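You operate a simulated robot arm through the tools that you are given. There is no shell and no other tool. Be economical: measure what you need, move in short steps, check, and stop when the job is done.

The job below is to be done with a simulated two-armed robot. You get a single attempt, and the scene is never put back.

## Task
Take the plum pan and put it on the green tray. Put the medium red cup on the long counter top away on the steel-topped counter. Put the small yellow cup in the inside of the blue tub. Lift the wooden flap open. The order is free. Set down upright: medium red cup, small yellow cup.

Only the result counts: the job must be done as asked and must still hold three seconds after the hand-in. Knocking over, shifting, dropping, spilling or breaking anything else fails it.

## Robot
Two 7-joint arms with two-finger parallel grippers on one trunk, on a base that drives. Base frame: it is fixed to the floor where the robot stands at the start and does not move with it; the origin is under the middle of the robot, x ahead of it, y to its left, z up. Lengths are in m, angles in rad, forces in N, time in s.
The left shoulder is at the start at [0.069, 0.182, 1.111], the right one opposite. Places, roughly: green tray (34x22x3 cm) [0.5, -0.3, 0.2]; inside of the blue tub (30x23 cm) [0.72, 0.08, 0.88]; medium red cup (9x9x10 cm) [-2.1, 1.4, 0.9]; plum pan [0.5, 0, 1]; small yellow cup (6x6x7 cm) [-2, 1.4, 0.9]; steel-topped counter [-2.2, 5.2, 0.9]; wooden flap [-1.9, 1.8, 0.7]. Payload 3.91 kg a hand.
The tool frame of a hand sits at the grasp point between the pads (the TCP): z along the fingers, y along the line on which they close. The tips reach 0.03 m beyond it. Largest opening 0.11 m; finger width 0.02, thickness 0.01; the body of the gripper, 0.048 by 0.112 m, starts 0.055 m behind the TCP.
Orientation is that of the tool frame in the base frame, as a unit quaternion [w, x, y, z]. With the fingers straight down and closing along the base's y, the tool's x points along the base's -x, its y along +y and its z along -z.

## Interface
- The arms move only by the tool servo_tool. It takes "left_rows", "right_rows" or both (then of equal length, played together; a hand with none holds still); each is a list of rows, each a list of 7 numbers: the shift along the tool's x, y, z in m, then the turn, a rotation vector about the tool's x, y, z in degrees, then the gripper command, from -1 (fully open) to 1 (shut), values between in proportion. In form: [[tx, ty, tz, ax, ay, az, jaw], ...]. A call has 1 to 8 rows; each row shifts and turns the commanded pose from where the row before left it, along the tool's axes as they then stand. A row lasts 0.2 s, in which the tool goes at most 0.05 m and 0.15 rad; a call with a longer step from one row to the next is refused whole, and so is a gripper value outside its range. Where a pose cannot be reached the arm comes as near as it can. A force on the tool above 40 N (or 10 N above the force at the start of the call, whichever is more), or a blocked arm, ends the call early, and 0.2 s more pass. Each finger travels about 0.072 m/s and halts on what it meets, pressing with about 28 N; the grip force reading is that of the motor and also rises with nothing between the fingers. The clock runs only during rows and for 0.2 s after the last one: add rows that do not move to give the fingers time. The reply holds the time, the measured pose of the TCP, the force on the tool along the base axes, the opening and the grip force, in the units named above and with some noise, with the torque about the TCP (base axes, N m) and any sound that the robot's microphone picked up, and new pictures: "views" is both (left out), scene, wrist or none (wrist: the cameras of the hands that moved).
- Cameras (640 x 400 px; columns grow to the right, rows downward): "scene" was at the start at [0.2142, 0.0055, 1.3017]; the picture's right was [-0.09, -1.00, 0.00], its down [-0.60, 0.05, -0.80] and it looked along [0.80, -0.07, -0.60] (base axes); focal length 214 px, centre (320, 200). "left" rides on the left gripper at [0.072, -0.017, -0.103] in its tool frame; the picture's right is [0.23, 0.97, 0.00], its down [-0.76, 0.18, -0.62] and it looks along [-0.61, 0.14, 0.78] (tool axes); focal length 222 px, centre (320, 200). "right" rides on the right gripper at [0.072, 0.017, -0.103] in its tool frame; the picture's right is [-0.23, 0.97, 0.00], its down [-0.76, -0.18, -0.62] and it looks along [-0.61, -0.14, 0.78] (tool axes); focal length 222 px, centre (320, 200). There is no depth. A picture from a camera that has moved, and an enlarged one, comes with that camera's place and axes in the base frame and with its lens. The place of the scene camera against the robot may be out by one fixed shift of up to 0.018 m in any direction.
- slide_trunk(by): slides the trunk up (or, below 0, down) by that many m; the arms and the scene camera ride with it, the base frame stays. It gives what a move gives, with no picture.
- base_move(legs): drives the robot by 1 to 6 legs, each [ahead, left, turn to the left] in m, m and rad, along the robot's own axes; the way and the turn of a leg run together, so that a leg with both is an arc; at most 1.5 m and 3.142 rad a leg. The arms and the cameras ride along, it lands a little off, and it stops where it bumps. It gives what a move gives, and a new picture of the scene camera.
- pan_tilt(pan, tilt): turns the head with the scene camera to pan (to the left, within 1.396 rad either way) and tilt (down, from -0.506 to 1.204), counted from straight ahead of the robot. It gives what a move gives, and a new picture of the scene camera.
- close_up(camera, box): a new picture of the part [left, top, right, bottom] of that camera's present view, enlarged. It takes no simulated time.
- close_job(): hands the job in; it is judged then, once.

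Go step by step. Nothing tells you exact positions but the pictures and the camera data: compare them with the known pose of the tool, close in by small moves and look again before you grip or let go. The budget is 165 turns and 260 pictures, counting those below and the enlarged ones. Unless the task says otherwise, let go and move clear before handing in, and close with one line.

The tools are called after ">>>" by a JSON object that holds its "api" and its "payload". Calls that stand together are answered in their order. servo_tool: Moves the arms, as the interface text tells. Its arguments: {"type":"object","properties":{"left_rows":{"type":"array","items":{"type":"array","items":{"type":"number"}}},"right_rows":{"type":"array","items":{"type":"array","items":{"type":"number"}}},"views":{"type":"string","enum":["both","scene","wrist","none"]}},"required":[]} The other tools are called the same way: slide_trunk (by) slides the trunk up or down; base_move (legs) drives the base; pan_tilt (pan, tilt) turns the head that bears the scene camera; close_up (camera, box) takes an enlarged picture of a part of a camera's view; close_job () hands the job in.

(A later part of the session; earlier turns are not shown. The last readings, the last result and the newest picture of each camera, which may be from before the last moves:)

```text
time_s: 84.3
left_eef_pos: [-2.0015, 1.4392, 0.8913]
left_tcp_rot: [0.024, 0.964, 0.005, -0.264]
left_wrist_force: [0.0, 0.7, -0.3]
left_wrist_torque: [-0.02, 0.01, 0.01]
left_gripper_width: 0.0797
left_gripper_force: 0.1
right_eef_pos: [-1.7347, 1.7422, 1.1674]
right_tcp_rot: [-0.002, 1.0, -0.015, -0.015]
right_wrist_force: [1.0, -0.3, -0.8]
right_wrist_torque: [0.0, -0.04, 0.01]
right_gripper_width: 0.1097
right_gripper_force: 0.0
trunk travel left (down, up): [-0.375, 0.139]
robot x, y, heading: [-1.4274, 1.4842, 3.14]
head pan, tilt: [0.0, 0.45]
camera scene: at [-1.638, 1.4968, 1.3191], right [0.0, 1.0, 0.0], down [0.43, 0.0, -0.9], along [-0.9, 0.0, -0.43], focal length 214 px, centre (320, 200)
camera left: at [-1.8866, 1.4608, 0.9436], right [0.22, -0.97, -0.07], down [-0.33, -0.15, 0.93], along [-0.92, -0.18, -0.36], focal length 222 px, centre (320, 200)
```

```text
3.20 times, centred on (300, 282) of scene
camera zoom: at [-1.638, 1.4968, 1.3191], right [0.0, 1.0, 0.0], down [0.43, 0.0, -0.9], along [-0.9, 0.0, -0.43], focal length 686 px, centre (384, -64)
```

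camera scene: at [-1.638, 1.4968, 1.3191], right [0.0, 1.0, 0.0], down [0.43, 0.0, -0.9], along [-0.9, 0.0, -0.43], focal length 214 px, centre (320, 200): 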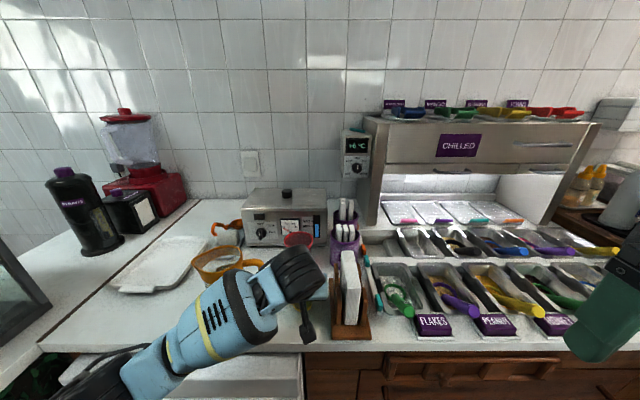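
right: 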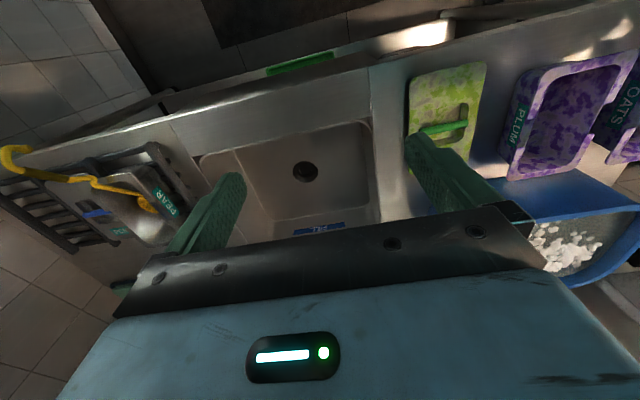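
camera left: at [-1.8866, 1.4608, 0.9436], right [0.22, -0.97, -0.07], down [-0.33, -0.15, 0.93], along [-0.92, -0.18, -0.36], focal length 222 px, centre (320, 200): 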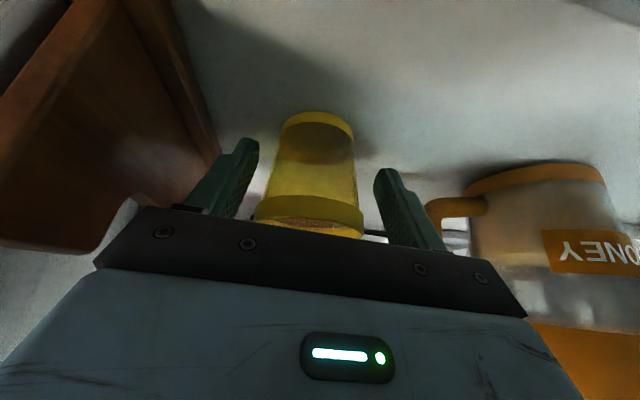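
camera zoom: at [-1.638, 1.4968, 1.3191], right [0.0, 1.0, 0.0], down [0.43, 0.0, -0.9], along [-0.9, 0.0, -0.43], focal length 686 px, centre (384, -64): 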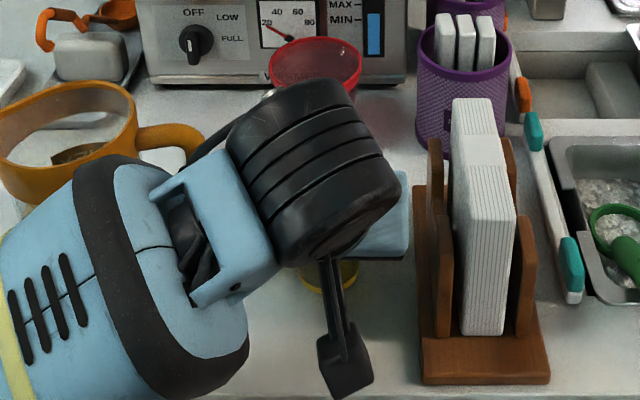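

This time the rim width puts the cup centre on the TCP. Closing.

>>> {"api": "servo_tool", "payload": {"left_rows": [[0, -0.003, 0, 0, 0, 0, -0.2], [0, 0, 0, 0, 0, 0, 0.2], [0, 0, 0, 0, 0, 0, 1], [0, 0, 0, 0, 0, 0, 1]], "views": "wrist"}}

```text
time_s: 85.3
left_eef_pos: [-2.0004, 1.4412, 0.8912]
left_tcp_rot: [0.025, 0.964, 0.007, -0.264]
left_wrist_force: [0.3, 0.6, 0.0]
left_wrist_torque: [0.02, -0.02, 0.01]
left_gripper_width: 0.0547
left_gripper_force: 28.0
right_eef_pos: [-1.7366, 1.7415, 1.1671]
right_tcp_rot: [-0.001, 1.0, -0.014, -0.015]
right_wrist_force: [0.0, -0.1, -0.2]
right_wrist_torque: [0.0, 0.01, 0.02]
right_gripper_width: 0.11
right_gripper_force: 0.0
trunk travel left (down, up): [-0.375, 0.139]
robot x, y, heading: [-1.4283, 1.481, 3.137]
head pan, tilt: [0.0, 0.45]
camera left: at [-1.886, 1.4637, 0.9436], right [0.22, -0.97, -0.07], down [-0.33, -0.15, 0.93], along [-0.92, -0.18, -0.36], focal length 222 px, centre (320, 200)
```

left: 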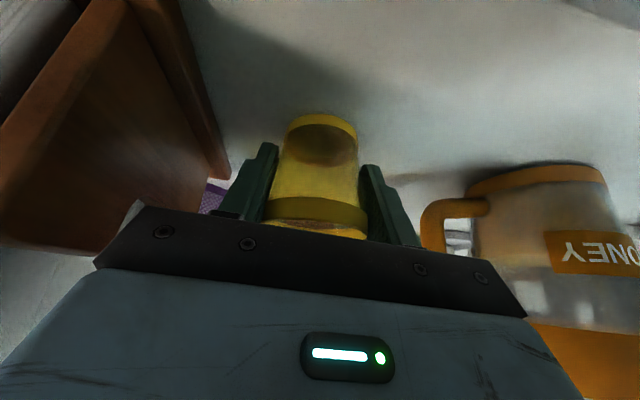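

Gripped at 5.5 cm. Lifting straight up.

>>> {"api": "servo_tool", "payload": {"left_rows": [[-0.0106, 0, -0.018, 0, 0, 0, 1], [-0.02, 0, -0.035, 0, 0, 0, 1], [-0.021, 0, -0.0358, 0, 0, 0, 1], [-0.021, 0, -0.0358, 0, 0, 0, 1], [-0.021, 0, -0.0358, 0, 0, 0, 1], [-0.01, 0, -0.017, 0, 0, 0, 1], [0, 0, 0, 0, 0, 0, 1]]}}

```text
time_s: 86.9
left_eef_pos: [-1.9985, 1.4527, 1.0973]
left_tcp_rot: [0.024, 0.964, 0.007, -0.264]
left_wrist_force: [-0.3, -0.1, 0.1]
left_wrist_torque: [-0.02, -0.02, 0.01]
left_gripper_width: 0.0545
left_gripper_force: 28.3
right_eef_pos: [-1.7362, 1.7412, 1.1678]
right_tcp_rot: [-0.002, 1.0, -0.014, -0.015]
right_wrist_force: [-0.4, 0.1, -0.7]
right_wrist_torque: [0.02, 0.01, 0.02]
right_gripper_width: 0.1098
right_gripper_force: 0.0
trunk travel left (down, up): [-0.375, 0.139]
robot x, y, heading: [-1.426, 1.4826, 3.141]
head pan, tilt: [0.0, 0.45]
camera scene: at [-1.6384, 1.4968, 1.319], right [0.0, 1.0, 0.0], down [0.44, 0.0, -0.9], along [-0.9, 0.0, -0.44], focal length 214 px, centre (320, 200)
camera left: at [-1.883, 1.4745, 1.1491], right [0.22, -0.97, -0.07], down [-0.33, -0.15, 0.93], along [-0.92, -0.18, -0.36], focal length 222 px, centre (320, 200)
```

scene: 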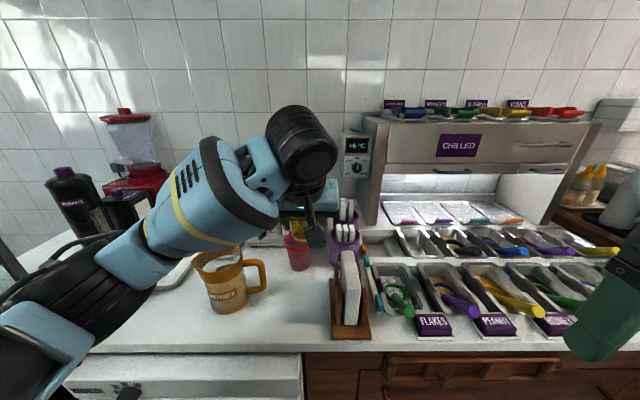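
left: 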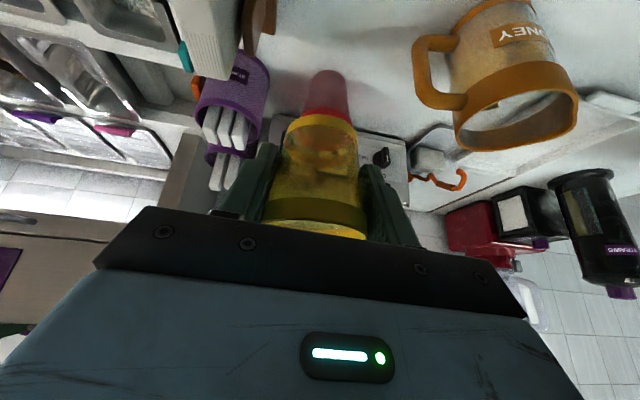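

The cup is held upright. I'll back off into the aisle and drive around to the tub.

>>> {"api": "base_move", "payload": {"legs": [[-0.6, 0, 0], [0, 0, 1.57], [1.45, 0, 0], [0, 0, 1.57]]}}

>>> {"api": "pan_tilt", "payload": {"pan": 0.0, "tilt": 0.5}}

```text
time_s: 104.7
left_eef_pos: [-0.2565, 0.0746, 1.0972]
left_tcp_rot: [0.264, -0.006, 0.964, 0.024]
left_wrist_force: [-0.4, 1.0, 0.0]
left_wrist_torque: [-0.05, 0.01, 0.03]
left_gripper_width: 0.0527
left_gripper_force: 27.8
right_eef_pos: [-0.5185, -0.2143, 1.1675]
right_tcp_rot: [0.015, 0.016, 1.0, -0.001]
right_wrist_force: [-0.5, 0.4, -0.3]
right_wrist_torque: [0.0, -0.01, -0.02]
right_gripper_width: 0.1098
right_gripper_force: 0.0
trunk travel left (down, up): [-0.375, 0.139]
robot x, y, heading: [-0.8306, 0.0466, -0.003]
head pan, tilt: [0.0, 0.45]
camera scene: at [-0.6087, 0.0574, 1.3191], right [0.0, -1.0, 0.0], down [-0.44, 0.0, -0.9], along [0.9, 0.0, -0.44], focal length 214 px, centre (320, 200)
```

scene: 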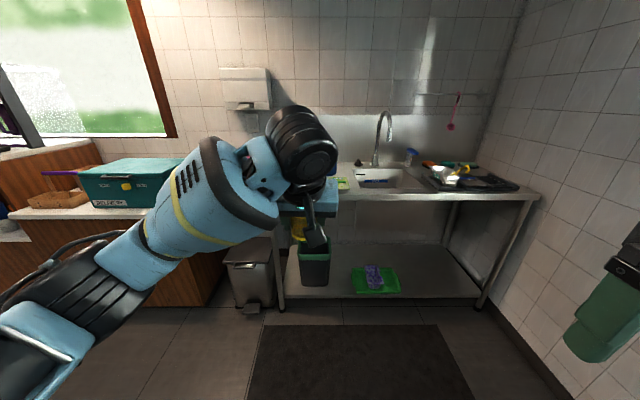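

```text
time_s: 105.3
left_eef_pos: [-0.256, 0.0752, 1.098]
left_tcp_rot: [0.265, -0.005, 0.964, 0.024]
left_wrist_force: [0.4, 0.6, 0.6]
left_wrist_torque: [0.02, 0.0, 0.01]
left_gripper_width: 0.0526
left_gripper_force: 27.9
right_eef_pos: [-0.5198, -0.2144, 1.1668]
right_tcp_rot: [0.015, 0.015, 1.0, -0.002]
right_wrist_force: [0.1, -0.2, 0.3]
right_wrist_torque: [0.02, -0.02, 0.01]
right_gripper_width: 0.1099
right_gripper_force: 0.0
trunk travel left (down, up): [-0.375, 0.139]
robot x, y, heading: [-0.827, 0.0459, 0.002]
head pan, tilt: [0.0, 0.499]
camera scene: at [-0.6096, 0.0574, 1.3146], right [0.0, -1.0, 0.0], down [-0.48, 0.0, -0.88], along [0.88, 0.0, -0.48], focal length 214 px, centre (320, 200)
```

scene: 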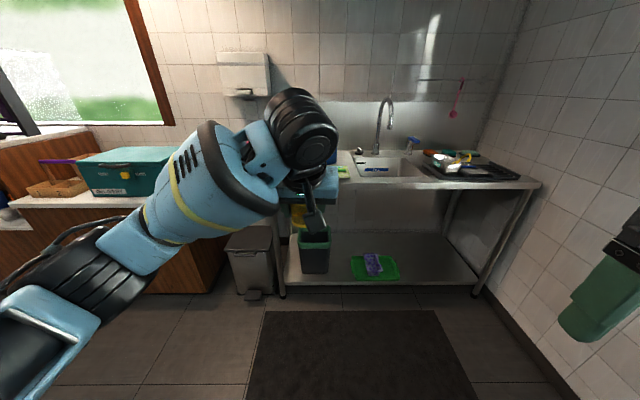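

The grip width shrank slightly, so I'll check how the cup sits in the hand.

>>> {"api": "close_up", "payload": {"camera": "left", "box": [180, 20, 460, 250]}}

```text
1.74 times, centred on (320, 135) of left
camera zoom: at [-0.3706, 0.0531, 1.1489], right [-0.22, 0.97, -0.07], down [0.33, 0.15, 0.93], along [0.92, 0.18, -0.36], focal length 386 px, centre (320, 313)
```

zoom: 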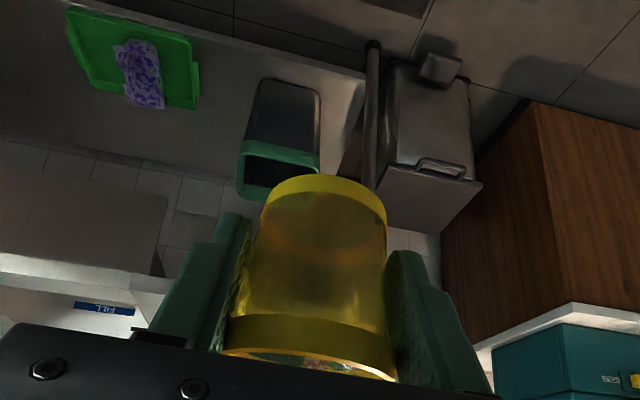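

The cup hasn't moved much in the hand. The tub spans about x 0.59–0.83, y −0.05–0.26. I'll raise the trunk for clearance over the rim, pan and ladle, then drive in partway.

>>> {"api": "slide_trunk", "payload": {"by": 0.13}}

>>> {"api": "base_move", "payload": {"legs": [[0.72, 0, 0]]}}

>>> {"api": "close_up", "payload": {"camera": "left", "box": [0, 0, 640, 400]}}

```text
time_s: 106.9
left_eef_pos: [-0.2556, 0.0746, 1.2253]
left_tcp_rot: [0.262, -0.006, 0.965, 0.025]
left_wrist_force: [0.4, 0.9, 0.3]
left_wrist_torque: [0.0, 0.01, 0.01]
left_gripper_width: 0.0524
left_gripper_force: 28.2
right_eef_pos: [-0.5185, -0.215, 1.2969]
right_tcp_rot: [0.012, 0.016, 1.0, -0.001]
right_wrist_force: [-0.4, -0.2, 0.0]
right_wrist_torque: [0.0, -0.01, 0.01]
right_gripper_width: 0.11
right_gripper_force: 0.0
trunk travel left (down, up): [-0.505, 0.009]
robot x, y, heading: [-0.8261, 0.044, -0.005]
head pan, tilt: [0.0, 0.499]
```

```text
time_s: 110.8
left_eef_pos: [0.4601, 0.079, 1.2275]
left_tcp_rot: [0.265, -0.01, 0.964, 0.025]
left_wrist_force: [0.3, 0.4, -0.6]
left_wrist_torque: [0.03, 0.0, 0.04]
left_gripper_width: 0.052
left_gripper_force: 28.1
right_eef_pos: [0.1999, -0.2124, 1.298]
right_tcp_rot: [0.014, 0.012, 1.0, -0.003]
right_wrist_force: [1.4, 0.8, 0.7]
right_wrist_torque: [-0.02, 0.0, -0.01]
right_gripper_width: 0.11
right_gripper_force: 0.1
trunk travel left (down, up): [-0.505, 0.009]
robot x, y, heading: [-0.1116, 0.0429, 0.002]
head pan, tilt: [0.0, 0.499]
camera scene: at [0.0059, 0.0583, 1.4676], right [0.0, -1.0, 0.0], down [-0.48, 0.0, -0.88], along [0.88, 0.0, -0.48], focal length 214 px, centre (320, 200)
```

scene: 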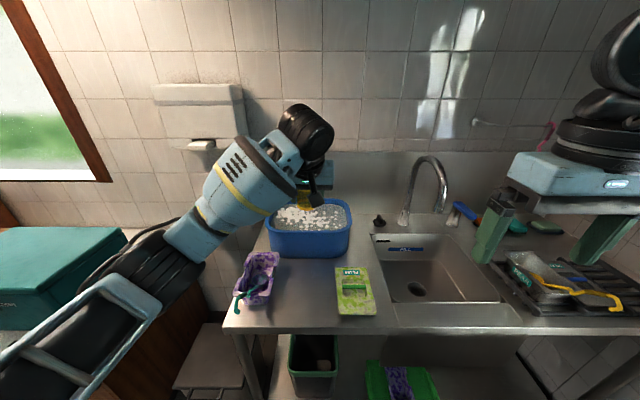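

```text
1.00 times, centred on (320, 200) of left (not enlarged: the box is as wide or as high as the picture)
camera zoom: at [0.3461, 0.0563, 1.2792], right [-0.23, 0.97, -0.07], down [0.33, 0.15, 0.93], along [0.92, 0.19, -0.36], focal length 222 px, centre (320, 200)
```

zoom: 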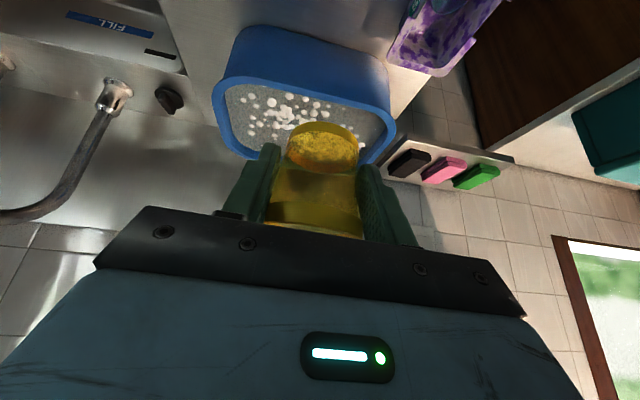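

The tub rim is at about z 0.97 with its centre near [0.74, 0.09]. I'll drive 14 cm closer and reach forward over it at height.

>>> {"api": "base_move", "payload": {"legs": [[0.15, 0, 0]]}}

>>> {"api": "servo_tool", "payload": {"left_rows": [[-0.034, 0.002, 0.02, 0, 0, 0, 1], [-0.034, 0.002, 0.02, 0, 0, 0, 1], [-0.034, 0.002, 0.02, 0, 0, 0, 1], [-0.034, 0.002, 0.02, 0, 0, 0, 1], [0, 0, 0, 0, 0, 0, 1]]}}

```text
time_s: 112.2
left_eef_pos: [0.6083, 0.079, 1.2281]
left_tcp_rot: [0.266, -0.009, 0.964, 0.025]
left_wrist_force: [0.3, -0.8, -0.2]
left_wrist_torque: [-0.03, 0.01, 0.03]
left_gripper_width: 0.0521
left_gripper_force: 28.1
right_eef_pos: [0.3481, -0.2121, 1.2976]
right_tcp_rot: [0.015, 0.011, 1.0, -0.002]
right_wrist_force: [0.1, 0.6, 0.8]
right_wrist_torque: [0.0, 0.01, 0.04]
right_gripper_width: 0.1102
right_gripper_force: 0.1
trunk travel left (down, up): [-0.505, 0.009]
robot x, y, heading: [0.0381, 0.0467, 0.002]
head pan, tilt: [0.0, 0.499]
camera scene: at [0.1537, 0.0589, 1.4678], right [0.0, -1.0, 0.0], down [-0.48, 0.0, -0.88], along [0.88, 0.0, -0.48], focal length 214 px, centre (320, 200)
```

scene: 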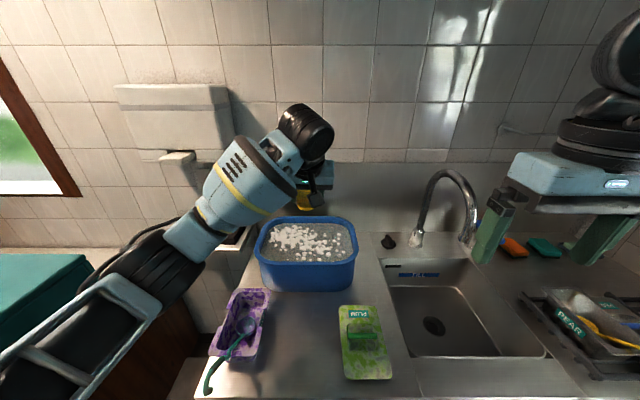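

```text
time_s: 113.4
left_eef_pos: [0.738, 0.0992, 1.2235]
left_tcp_rot: [0.264, -0.008, 0.964, 0.025]
left_wrist_force: [-0.2, -0.4, -0.8]
left_wrist_torque: [-0.02, 0.02, -0.04]
left_gripper_width: 0.0514
left_gripper_force: 28.2
left hand out of reach, approached as far as the arm can: row 4
right_eef_pos: [0.3494, -0.2096, 1.2971]
right_tcp_rot: [0.015, 0.012, 1.0, -0.002]
right_wrist_force: [0.3, 0.1, -1.2]
right_wrist_torque: [0.01, -0.03, -0.01]
right_gripper_width: 0.1098
right_gripper_force: 0.0
trunk travel left (down, up): [-0.505, 0.009]
robot x, y, heading: [0.037, 0.0467, 0.005]
head pan, tilt: [0.0, 0.499]
camera scene: at [0.156, 0.0592, 1.4674], right [0.0, -1.0, 0.0], down [-0.48, 0.0, -0.88], along [0.88, 0.0, -0.48], focal length 214 px, centre (320, 200)
camera left: at [0.6244, 0.0769, 1.2754], right [-0.22, 0.97, -0.07], down [0.33, 0.15, 0.93], along [0.92, 0.18, -0.36], focal length 222 px, centre (320, 200)
```

scene: 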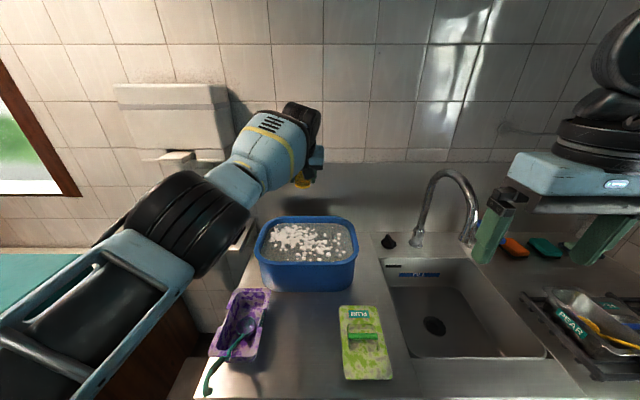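
left: 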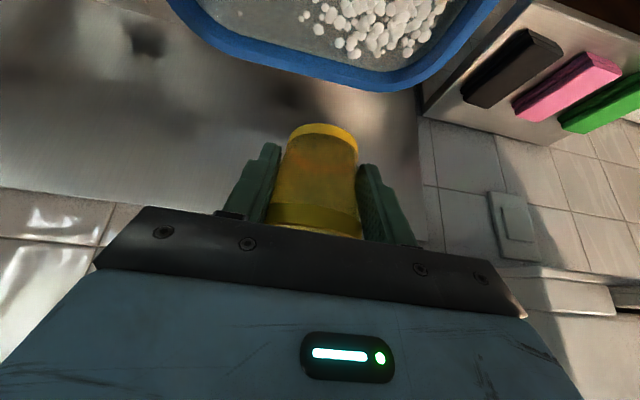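

The tub is fixed at x 0.607–0.84, y −0.057–0.264, rim z 1.02. I'll lower the cup toward [0.765, 0.10], stopping just above the rim.

>>> {"api": "servo_tool", "payload": {"left_rows": [[0.012, 0, 0.0335, 0, 0, 0, 1], [0.012, 0, 0.0335, 0, 0, 0, 1], [0.012, 0, 0.0335, 0, 0, 0, 1], [0.012, 0, 0.0335, 0, 0, 0, 1], [0, 0, 0, 0, 0, 0, 1]]}}

```text
time_s: 114.6
left_eef_pos: [0.7543, 0.1074, 1.0862]
left_tcp_rot: [0.265, -0.009, 0.964, 0.025]
left_wrist_force: [-0.4, -0.9, -0.3]
left_wrist_torque: [0.01, 0.0, -0.01]
left_gripper_width: 0.0511
left_gripper_force: 28.3
left hand out of reach, approached as far as the arm can: row 3, 4
right_eef_pos: [0.3476, -0.2114, 1.2983]
right_tcp_rot: [0.015, 0.011, 1.0, -0.002]
right_wrist_force: [0.9, 0.5, 1.4]
right_wrist_torque: [0.0, -0.03, -0.02]
right_gripper_width: 0.1099
right_gripper_force: 0.0
trunk travel left (down, up): [-0.505, 0.009]
robot x, y, heading: [0.0391, 0.0476, 0.002]
head pan, tilt: [0.0, 0.499]
camera scene: at [0.1545, 0.0588, 1.4677], right [0.0, -1.0, 0.0], down [-0.48, 0.0, -0.88], along [0.88, 0.0, -0.48], focal length 214 px, centre (320, 200)
camera left: at [0.6409, 0.0854, 1.1365], right [-0.23, 0.97, -0.07], down [0.33, 0.15, 0.93], along [0.92, 0.19, -0.35], focal length 222 px, centre (320, 200)
```

scene: 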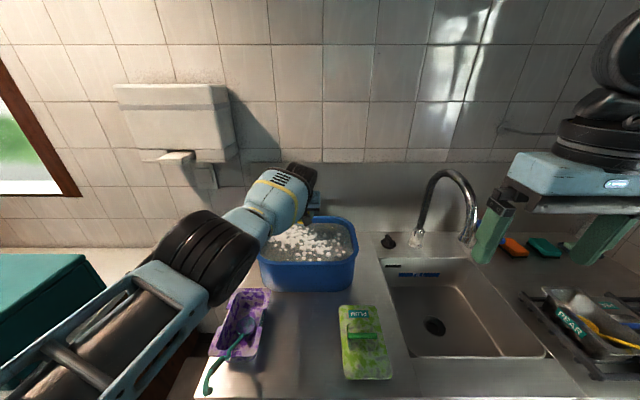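
left: 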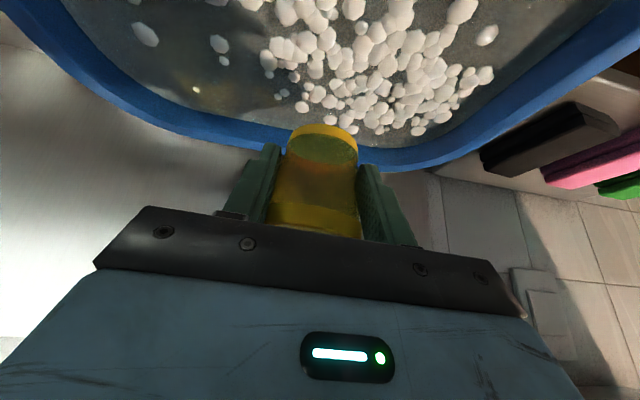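

The arm is near its reach limit, so I'll drive in another 2.5 cm and then lower gently, watching the force.

>>> {"api": "base_move", "payload": {"legs": [[0.025, 0, 0]]}}

>>> {"api": "servo_tool", "payload": {"left_rows": [[0.012, 0.002, 0.02, 0, 0, 0, 1], [0.012, 0.002, 0.02, 0, 0, 0, 1], [0.012, 0.002, 0.02, 0, 0, 0, 1], [0, 0, 0, 0, 0, 0, 1]]}}

```text
time_s: 115.4
left_eef_pos: [0.7771, 0.1085, 1.0869]
left_tcp_rot: [0.267, -0.009, 0.963, 0.025]
left_wrist_force: [-0.7, 0.4, 0.2]
left_wrist_torque: [0.01, 0.01, -0.02]
left_gripper_width: 0.0512
left_gripper_force: 27.8
right_eef_pos: [0.3704, -0.2112, 1.299]
right_tcp_rot: [0.017, 0.01, 1.0, -0.002]
right_wrist_force: [-1.4, 0.1, 0.3]
right_wrist_torque: [0.0, -0.04, -0.02]
right_gripper_width: 0.1099
right_gripper_force: 0.1
trunk travel left (down, up): [-0.505, 0.009]
robot x, y, heading: [0.057, 0.0476, 0.001]
head pan, tilt: [0.0, 0.499]
camera scene: at [0.1753, 0.059, 1.4682], right [0.0, -1.0, 0.0], down [-0.48, 0.0, -0.88], along [0.88, 0.0, -0.48], focal length 214 px, centre (320, 200)
```

scene: 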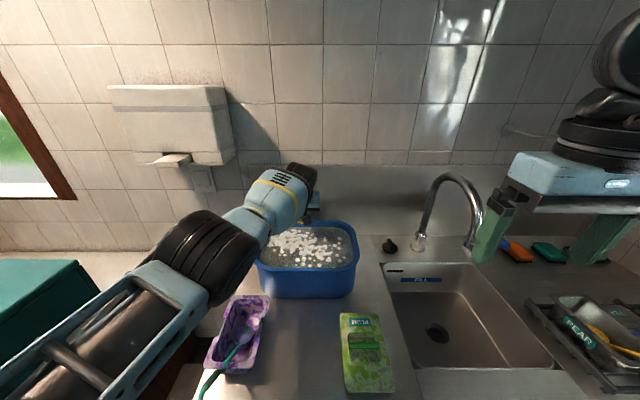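

```text
time_s: 116.4
left_eef_pos: [0.7764, 0.1163, 1.016]
left_tcp_rot: [0.266, -0.009, 0.964, 0.026]
left_wrist_force: [0.2, 0.6, 0.0]
left_wrist_torque: [0.05, -0.03, -0.02]
left_gripper_width: 0.0514
left_gripper_force: 28.2
right_eef_pos: [0.3727, -0.2112, 1.2979]
right_tcp_rot: [0.016, 0.011, 1.0, -0.002]
right_wrist_force: [-0.2, -0.5, 0.0]
right_wrist_torque: [-0.01, -0.01, -0.01]
right_gripper_width: 0.1099
right_gripper_force: 0.1
trunk travel left (down, up): [-0.505, 0.009]
robot x, y, heading: [0.061, 0.0462, 0.004]
head pan, tilt: [0.0, 0.499]
camera scene: at [0.1782, 0.0586, 1.4677], right [0.0, -1.0, 0.0], down [-0.48, 0.0, -0.88], along [0.88, 0.0, -0.48], focal length 214 px, centre (320, 200)
camera left: at [0.6622, 0.094, 1.0682], right [-0.23, 0.97, -0.07], down [0.33, 0.15, 0.93], along [0.92, 0.19, -0.35], focal length 222 px, centre (320, 200)
```

scene: 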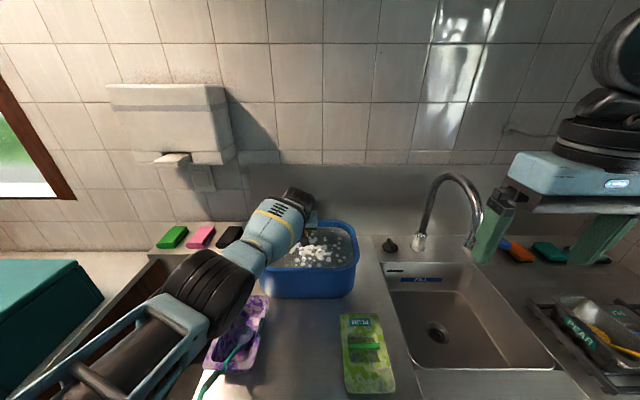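
left: 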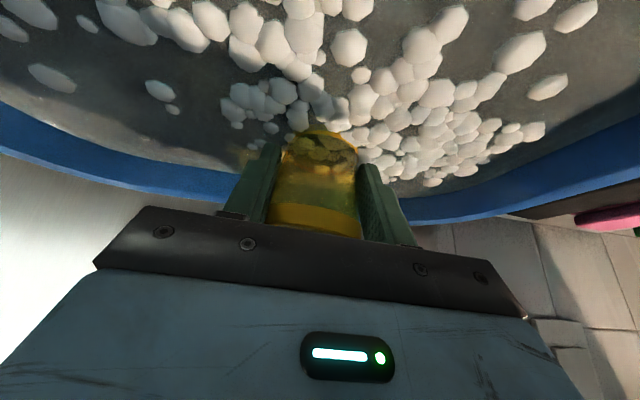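

No contact yet, with the cup base at about 0.98. Continuing down in small steps.

>>> {"api": "servo_tool", "payload": {"left_rows": [[0.0102, -0.002, 0.0172, 0, 0, 0, 1], [0.0102, -0.002, 0.0172, 0, 0, 0, 1], [0, 0, 0, 0, 0, 0, 1]]}}

```text
time_s: 117.2
left_eef_pos: [0.7726, 0.1178, 0.9768]
left_tcp_rot: [0.265, -0.009, 0.964, 0.024]
left_wrist_force: [-0.7, 0.2, 1.1]
left_wrist_torque: [0.0, 0.04, -0.02]
left_gripper_width: 0.0514
left_gripper_force: 28.1
left hand out of reach, approached as far as the arm can: row 1, 2
right_eef_pos: [0.372, -0.2092, 1.2985]
right_tcp_rot: [0.015, 0.011, 1.0, -0.002]
right_wrist_force: [-0.3, 0.1, -0.2]
right_wrist_torque: [-0.01, -0.05, 0.0]
right_gripper_width: 0.1102
right_gripper_force: 0.0
trunk travel left (down, up): [-0.505, 0.009]
robot x, y, heading: [0.0618, 0.0439, 0.004]
head pan, tilt: [0.0, 0.499]
camera scene: at [0.1793, 0.0594, 1.4676], right [0.0, -1.0, 0.0], down [-0.48, 0.0, -0.88], along [0.88, 0.0, -0.48], focal length 214 px, centre (320, 200)
camera left: at [0.6586, 0.0947, 1.0291], right [-0.23, 0.97, -0.07], down [0.33, 0.15, 0.93], along [0.92, 0.19, -0.35], focal length 222 px, centre (320, 200)
```

scene: 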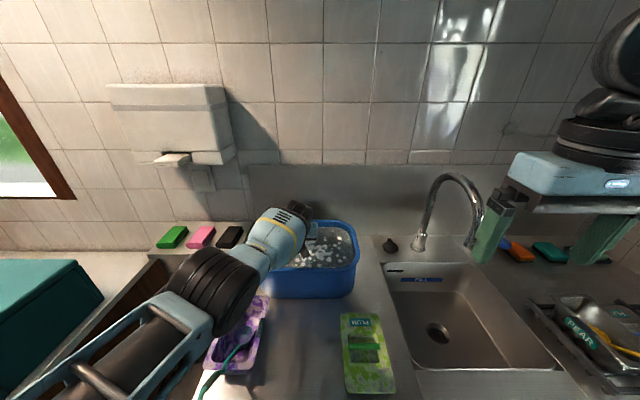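
left: 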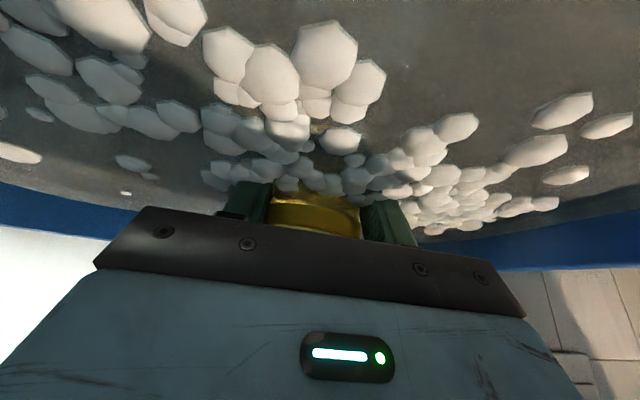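

The suds aren't solid and the cup is passing into them. I'll lower with the trunk in small steps now, because the arm is at its reach limit.

>>> {"api": "slide_trunk", "payload": {"by": -0.02}}

>>> {"api": "slide_trunk", "payload": {"by": -0.012}}

```text
time_s: 117.8
left_eef_pos: [0.7688, 0.1161, 0.9191]
left_tcp_rot: [0.24, -0.008, 0.971, 0.024]
left_wrist_force: [-8.1, 1.7, 13.7]
left_wrist_torque: [-0.44, -0.02, -0.2]
left_gripper_width: 0.0483
left_gripper_force: 27.9
right_eef_pos: [0.3748, -0.2108, 1.2744]
right_tcp_rot: [0.008, 0.01, 1.0, -0.002]
right_wrist_force: [-0.1, 0.2, -0.7]
right_wrist_torque: [0.05, -0.01, -0.02]
right_gripper_width: 0.1102
right_gripper_force: 0.0
trunk travel left (down, up): [-0.486, 0.029]
robot x, y, heading: [0.0616, 0.0504, 0.007]
head pan, tilt: [0.0, 0.499]
stopped: the force on the tool passed its limit at 73 N (the readings are from after the stop); the commanded pose is now the measured one
```

```text
time_s: 118.2
left_eef_pos: [0.7738, 0.1141, 0.9181]
left_tcp_rot: [0.245, -0.007, 0.969, 0.023]
left_wrist_force: [-10.8, 2.2, 20.9]
left_wrist_torque: [-0.64, -0.05, -0.29]
left_gripper_width: 0.048
left_gripper_force: 27.7
right_eef_pos: [0.376, -0.211, 1.2684]
right_tcp_rot: [0.006, 0.011, 1.0, -0.002]
right_wrist_force: [0.0, -1.2, 1.1]
right_wrist_torque: [-0.02, 0.01, 0.0]
right_gripper_width: 0.11
right_gripper_force: 0.1
trunk travel left (down, up): [-0.482, 0.033]
robot x, y, heading: [0.0621, 0.0467, 0.009]
head pan, tilt: [0.0, 0.499]
stopped: the force on the tool passed its limit at 54 N (the readings are from after the stop); the commanded pose is now the measured one
```

Contact with the tub floor at TCP 0.918, so the cup base is at about 0.88. I'll take a look before releasing.

>>> {"api": "servo_tool", "payload": {"left_rows": [[-0.002, 0, -0.003, 0, 0, 0, 1], [0, 0, 0, 0, 0, 0, 1]]}}

```text
time_s: 118.8
left_eef_pos: [0.7737, 0.1146, 0.9181]
left_tcp_rot: [0.24, -0.008, 0.97, 0.022]
left_wrist_force: [-0.1, -0.4, -0.2]
left_wrist_torque: [-0.01, 0.0, -0.02]
left_gripper_width: 0.048
left_gripper_force: 28.5
right_eef_pos: [0.3781, -0.2109, 1.2691]
right_tcp_rot: [0.006, 0.011, 1.0, -0.003]
right_wrist_force: [0.3, -0.4, 0.0]
right_wrist_torque: [-0.02, -0.02, -0.03]
right_gripper_width: 0.11
right_gripper_force: 0.0
trunk travel left (down, up): [-0.482, 0.033]
robot x, y, heading: [0.0607, 0.0493, 0.007]
head pan, tilt: [0.0, 0.499]
camera scene: at [0.2102, 0.0593, 1.4419], right [0.0, -1.0, 0.0], down [-0.48, 0.0, -0.88], along [0.88, 0.0, -0.48], focal length 214 px, centre (320, 200)
camera left: at [0.6631, 0.093, 0.9755], right [-0.23, 0.97, -0.07], down [0.38, 0.15, 0.91], along [0.9, 0.18, -0.4], focal length 222 px, centre (320, 200)
```

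scene: 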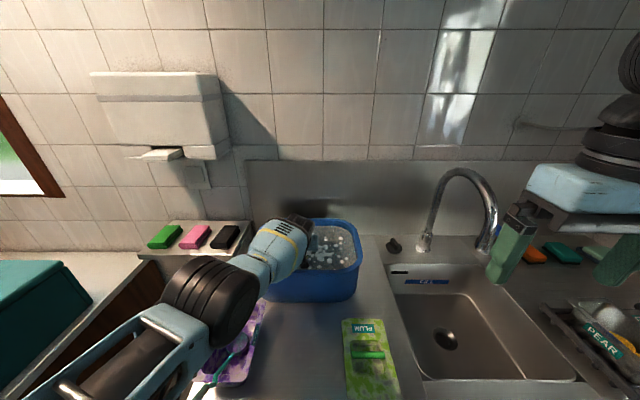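
left: 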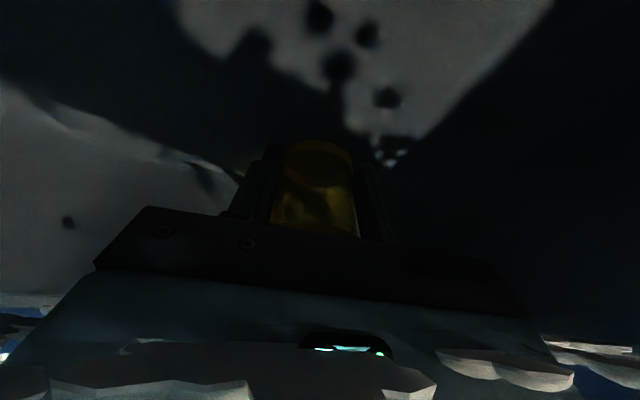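

The cup is at the tub floor with the load off. I'll open the fingers and check that it stands.

>>> {"api": "servo_tool", "payload": {"left_rows": [[0, 0, 0, 0, 0, 0, 0], [0, 0, 0, 0, 0, 0, -0.3], [0, 0, 0, 0, 0, 0, -0.6], [0, 0, 0, 0, 0, 0, -0.7], [0, 0, 0, 0, 0, 0, -0.7]], "views": "wrist"}}

>>> {"api": "close_up", "payload": {"camera": "left", "box": [180, 90, 460, 265]}}

```text
time_s: 120.0
left_eef_pos: [0.7743, 0.1145, 0.9199]
left_tcp_rot: [0.242, -0.008, 0.97, 0.022]
left_wrist_force: [-0.2, -0.6, 0.0]
left_wrist_torque: [0.02, -0.01, 0.03]
left_gripper_width: 0.0934
left_gripper_force: 0.2
right_eef_pos: [0.3782, -0.2115, 1.2689]
right_tcp_rot: [0.007, 0.011, 1.0, -0.003]
right_wrist_force: [0.7, 0.0, 0.1]
right_wrist_torque: [0.0, -0.01, -0.03]
right_gripper_width: 0.1099
right_gripper_force: 0.0
trunk travel left (down, up): [-0.482, 0.033]
robot x, y, heading: [0.0616, 0.0467, 0.005]
head pan, tilt: [0.0, 0.499]
camera left: at [0.6635, 0.0928, 0.9768], right [-0.23, 0.97, -0.07], down [0.37, 0.15, 0.92], along [0.9, 0.18, -0.4], focal length 222 px, centre (320, 200)
```

left: 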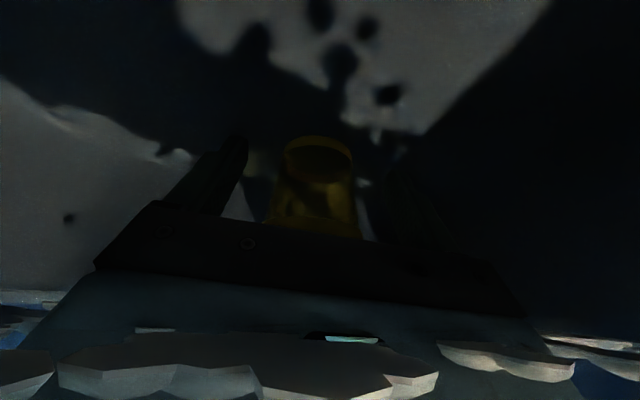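

```text
2.29 times, centred on (320, 178) of left
camera zoom: at [0.6635, 0.0928, 0.9768], right [-0.23, 0.97, -0.07], down [0.37, 0.15, 0.92], along [0.9, 0.18, -0.4], focal length 508 px, centre (320, 251)
```

zoom: 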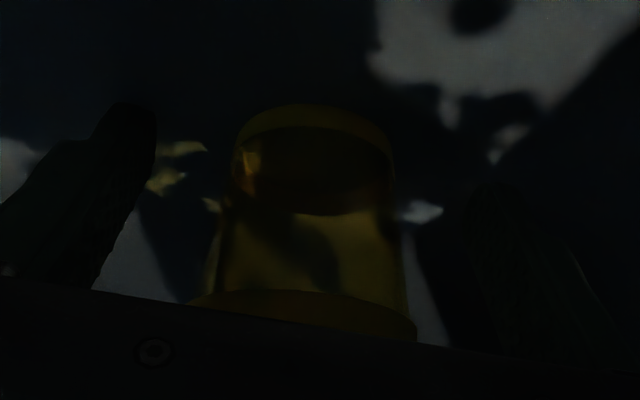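

The cup is standing free on the tub floor. I'll raise the hand straight up out of the tub.

>>> {"api": "servo_tool", "payload": {"left_rows": [[-0.007, 0, -0.0135, 0, 0, 0, -0.8], [-0.0141, 0, -0.0265, 0, 0, 0, -0.8], [-0.0141, 0, -0.0265, 0, 0, 0, -0.8], [-0.0141, 0, -0.0265, 0, 0, 0, -0.8], [-0.0141, 0, -0.0265, 0, 0, 0, -0.8], [-0.0141, 0, -0.0265, 0, 0, 0, -0.8], [-0.0141, 0, -0.0265, 0, 0, 0, -0.8]]}}

```text
time_s: 121.6
left_eef_pos: [0.786, 0.1017, 1.1138]
left_tcp_rot: [0.242, -0.008, 0.97, 0.023]
left_wrist_force: [0.2, 0.1, -0.4]
left_wrist_torque: [0.02, 0.01, -0.04]
left_gripper_width: 0.099
left_gripper_force: 0.1
left hand out of reach, approached as far as the arm can: row 2, 3, 5
right_eef_pos: [0.3759, -0.2108, 1.2698]
right_tcp_rot: [0.007, 0.01, 1.0, -0.002]
right_wrist_force: [0.0, -0.2, 1.0]
right_wrist_torque: [-0.01, -0.02, -0.01]
right_gripper_width: 0.1099
right_gripper_force: 0.0
trunk travel left (down, up): [-0.482, 0.033]
robot x, y, heading: [0.0628, 0.0479, 0.009]
head pan, tilt: [0.0, 0.499]
camera scene: at [0.2096, 0.0593, 1.4422], right [0.0, -1.0, 0.0], down [-0.48, 0.0, -0.88], along [0.88, 0.0, -0.48], focal length 214 px, centre (320, 200)
camera left: at [0.6741, 0.0797, 1.1703], right [-0.23, 0.97, -0.07], down [0.37, 0.15, 0.91], along [0.9, 0.18, -0.4], focal length 222 px, centre (320, 200)
```

scene: 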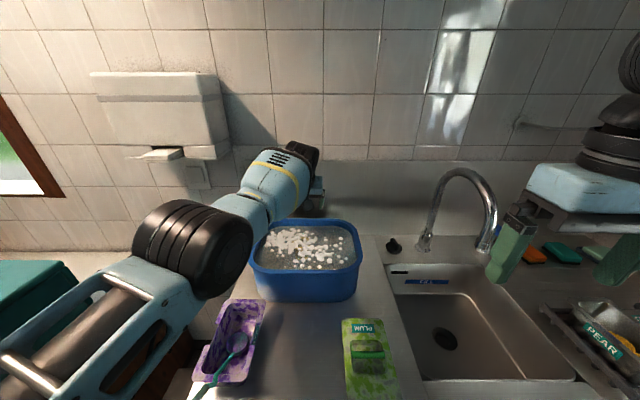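
left: 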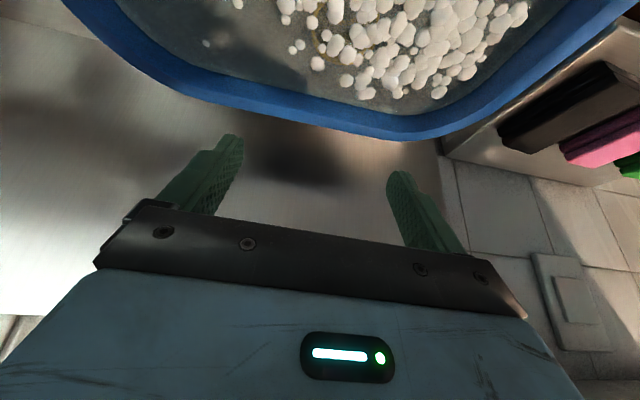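

The hand is clear. I'll back off and confirm the cup is standing in the tub.

>>> {"api": "base_move", "payload": {"legs": [[-0.3, 0, 0]]}}

>>> {"api": "close_up", "payload": {"camera": "left", "box": [160, 0, 480, 200]}}

>>> {"api": "close_up", "payload": {"camera": "scene", "box": [200, 150, 440, 300]}}

```text
time_s: 123.6
left_eef_pos: [0.4877, 0.0985, 1.1119]
left_tcp_rot: [0.242, -0.006, 0.97, 0.022]
left_wrist_force: [0.0, 0.2, -0.6]
left_wrist_torque: [0.02, 0.0, 0.0]
left_gripper_width: 0.099
left_gripper_force: 0.1
right_eef_pos: [0.0779, -0.214, 1.2696]
right_tcp_rot: [0.007, 0.012, 1.0, -0.003]
right_wrist_force: [-0.3, 0.1, -0.3]
right_wrist_torque: [-0.01, 0.02, -0.02]
right_gripper_width: 0.1104
right_gripper_force: 0.0
trunk travel left (down, up): [-0.482, 0.033]
robot x, y, heading: [-0.2379, 0.0457, 0.005]
head pan, tilt: [0.0, 0.499]
camera scene: at [-0.088, 0.0579, 1.442], right [0.0, -1.0, 0.0], down [-0.48, 0.0, -0.88], along [0.88, 0.0, -0.48], focal length 214 px, centre (320, 200)
```

scene: 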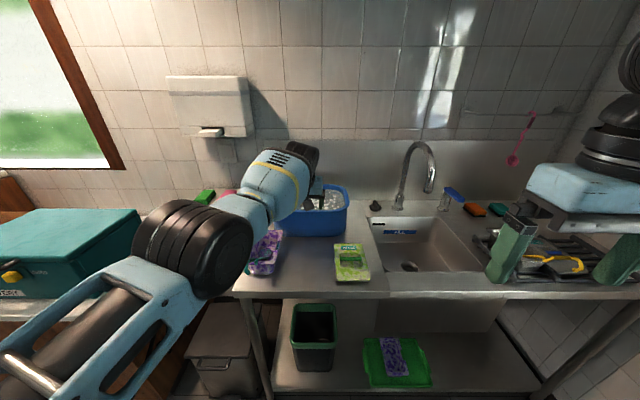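

```text
2.00 times, centred on (320, 100) of left
camera zoom: at [0.3766, 0.0775, 1.1694], right [-0.22, 0.97, -0.07], down [0.38, 0.15, 0.91], along [0.9, 0.18, -0.4], focal length 444 px, centre (320, 400)
```

zoom: 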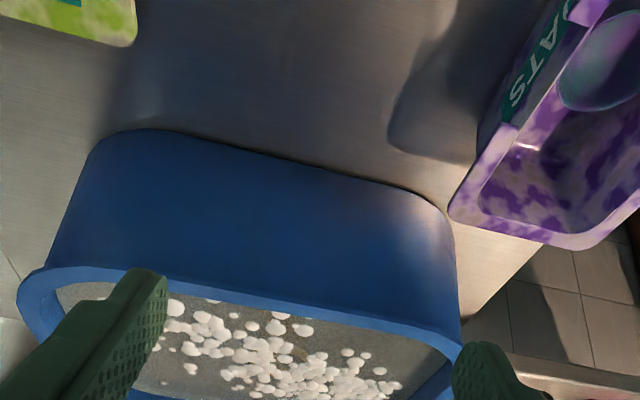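

```text
2.67 times, centred on (320, 225) of scene
camera zoom: at [-0.088, 0.0579, 1.442], right [0.0, -1.0, 0.0], down [-0.48, 0.0, -0.88], along [0.88, 0.0, -0.48], focal length 572 px, centre (320, 133)
```

zoom: 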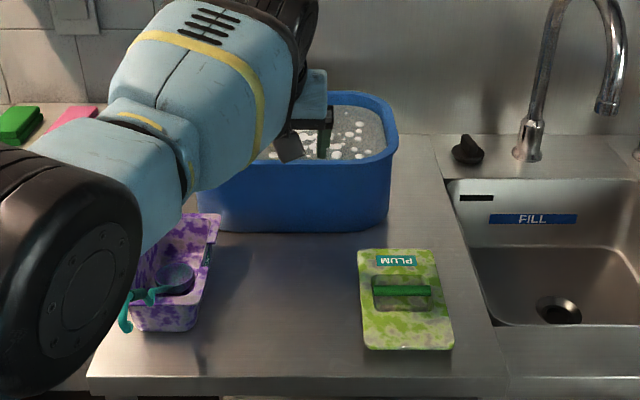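

The tub and suds look undisturbed and the hand is empty. I'll retract the arm and return to the long counter for the red cup and the flap.

>>> {"api": "servo_tool", "payload": {"left_rows": [[0.03, 0, -0.0276, 0, 0, 0, -1], [0.03, 0, -0.0276, 0, 0, 0, -1], [0.03, 0, -0.0276, 0, 0, 0, -1], [0.03, 0, -0.0276, 0, 0, 0, -1], [0.03, 0, -0.0276, 0, 0, 0, -1], [0, 0, 0, 0, 0, 0, -1]], "views": "none"}}

>>> {"api": "base_move", "payload": {"legs": [[-0.6, 0, 0], [0, 0, 1.565], [1.4, 0, 0], [0, 0, 1.565]]}}

```text
time_s: 125.2
left_eef_pos: [0.4643, 0.0797, 1.1939]
left_tcp_rot: [0.212, -0.061, 0.974, -0.058]
left_wrist_force: [1.0, -0.2, 0.4]
left_wrist_torque: [-0.04, 0.0, 0.01]
left_gripper_width: 0.1099
left_gripper_force: 0.1
left hand out of reach, approached as far as the arm can: row 1, 2, 3, 4, 5
right_eef_pos: [0.0786, -0.2129, 1.2698]
right_tcp_rot: [0.006, 0.012, 1.0, -0.003]
right_wrist_force: [0.7, -0.3, 0.2]
right_wrist_torque: [0.0, 0.01, 0.01]
right_gripper_width: 0.1101
right_gripper_force: 0.1
trunk travel left (down, up): [-0.482, 0.033]
robot x, y, heading: [-0.2363, 0.0421, 0.003]
head pan, tilt: [0.0, 0.499]
stopped in row 6 (left hand): the arm was blocked; the commanded pose is now the measured one
```

```text
time_s: 142.9
left_eef_pos: [-1.5044, 1.4199, 1.1956]
left_tcp_rot: [-0.058, 0.973, 0.063, -0.213]
left_wrist_force: [-0.3, 0.5, 0.3]
left_wrist_torque: [-0.01, 0.01, -0.03]
left_gripper_width: 0.1098
left_gripper_force: 0.0
right_eef_pos: [-1.1191, 1.7143, 1.27]
right_tcp_rot: [-0.003, 1.0, -0.009, -0.007]
right_wrist_force: [0.0, 0.2, -0.1]
right_wrist_torque: [0.01, -0.03, -0.02]
right_gripper_width: 0.11
right_gripper_force: 0.2
trunk travel left (down, up): [-0.482, 0.033]
robot x, y, heading: [-0.8025, 1.4596, -3.132]
head pan, tilt: [0.0, 0.499]
camera scene: at [-0.9436, 1.4706, 1.4421], right [-0.01, 1.0, 0.0], down [0.48, 0.0, -0.88], along [-0.88, -0.01, -0.48], focal length 214 px, centre (320, 200)
```

scene: 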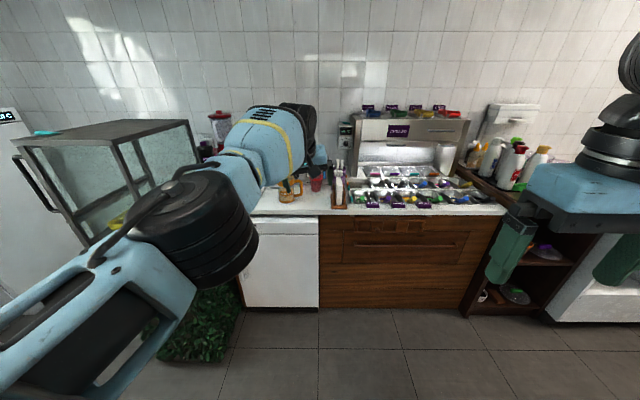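

I'm back at the long counter. I'll retract the left arm horizontally and enlarge the drawer front to understand the flap.

>>> {"api": "servo_tool", "payload": {"left_rows": [[0.03, 0.003, -0.01, 0, 0, 0, -1], [0.03, 0.003, -0.01, 0, 0, 0, -1], [0.03, 0.003, -0.01, 0, 0, 0, -1], [0.03, 0.003, -0.01, 0, 0, 0, -1], [0.03, 0.003, -0.01, 0, 0, 0, -1], [0.03, 0.003, -0.01, 0, 0, 0, -1], [0.03, 0.003, -0.01, 0, 0, 0, -1]], "views": "none"}}

>>> {"api": "close_up", "payload": {"camera": "scene", "box": [310, 190, 520, 321]}}

```text
time_s: 144.5
left_eef_pos: [-1.4157, 1.4787, 1.2047]
left_tcp_rot: [-0.056, 0.973, 0.066, -0.215]
left_wrist_force: [1.2, 2.2, 1.4]
left_wrist_torque: [-0.14, 0.11, 0.06]
left_gripper_width: 0.1099
left_gripper_force: 0.1
left hand out of reach, approached as far as the arm can: row 1, 2, 3, 4, 5
right_eef_pos: [-1.119, 1.7146, 1.2699]
right_tcp_rot: [-0.001, 1.0, -0.009, -0.007]
right_wrist_force: [0.0, 0.4, 0.6]
right_wrist_torque: [-0.05, 0.01, 0.01]
right_gripper_width: 0.1099
right_gripper_force: 0.1
trunk travel left (down, up): [-0.482, 0.033]
robot x, y, heading: [-0.8056, 1.4582, -3.132]
head pan, tilt: [0.0, 0.499]
```

```text
3.05 times, centred on (415, 256) of scene
camera zoom: at [-0.9429, 1.472, 1.4423], right [-0.01, 1.0, 0.0], down [0.48, 0.0, -0.88], along [-0.88, -0.01, -0.48], focal length 654 px, centre (30, 31)
```

zoom: 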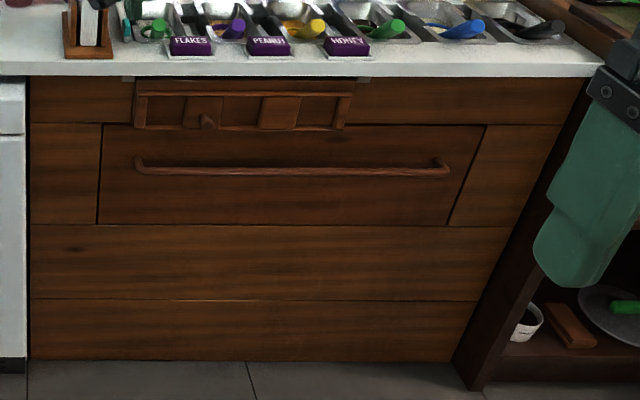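

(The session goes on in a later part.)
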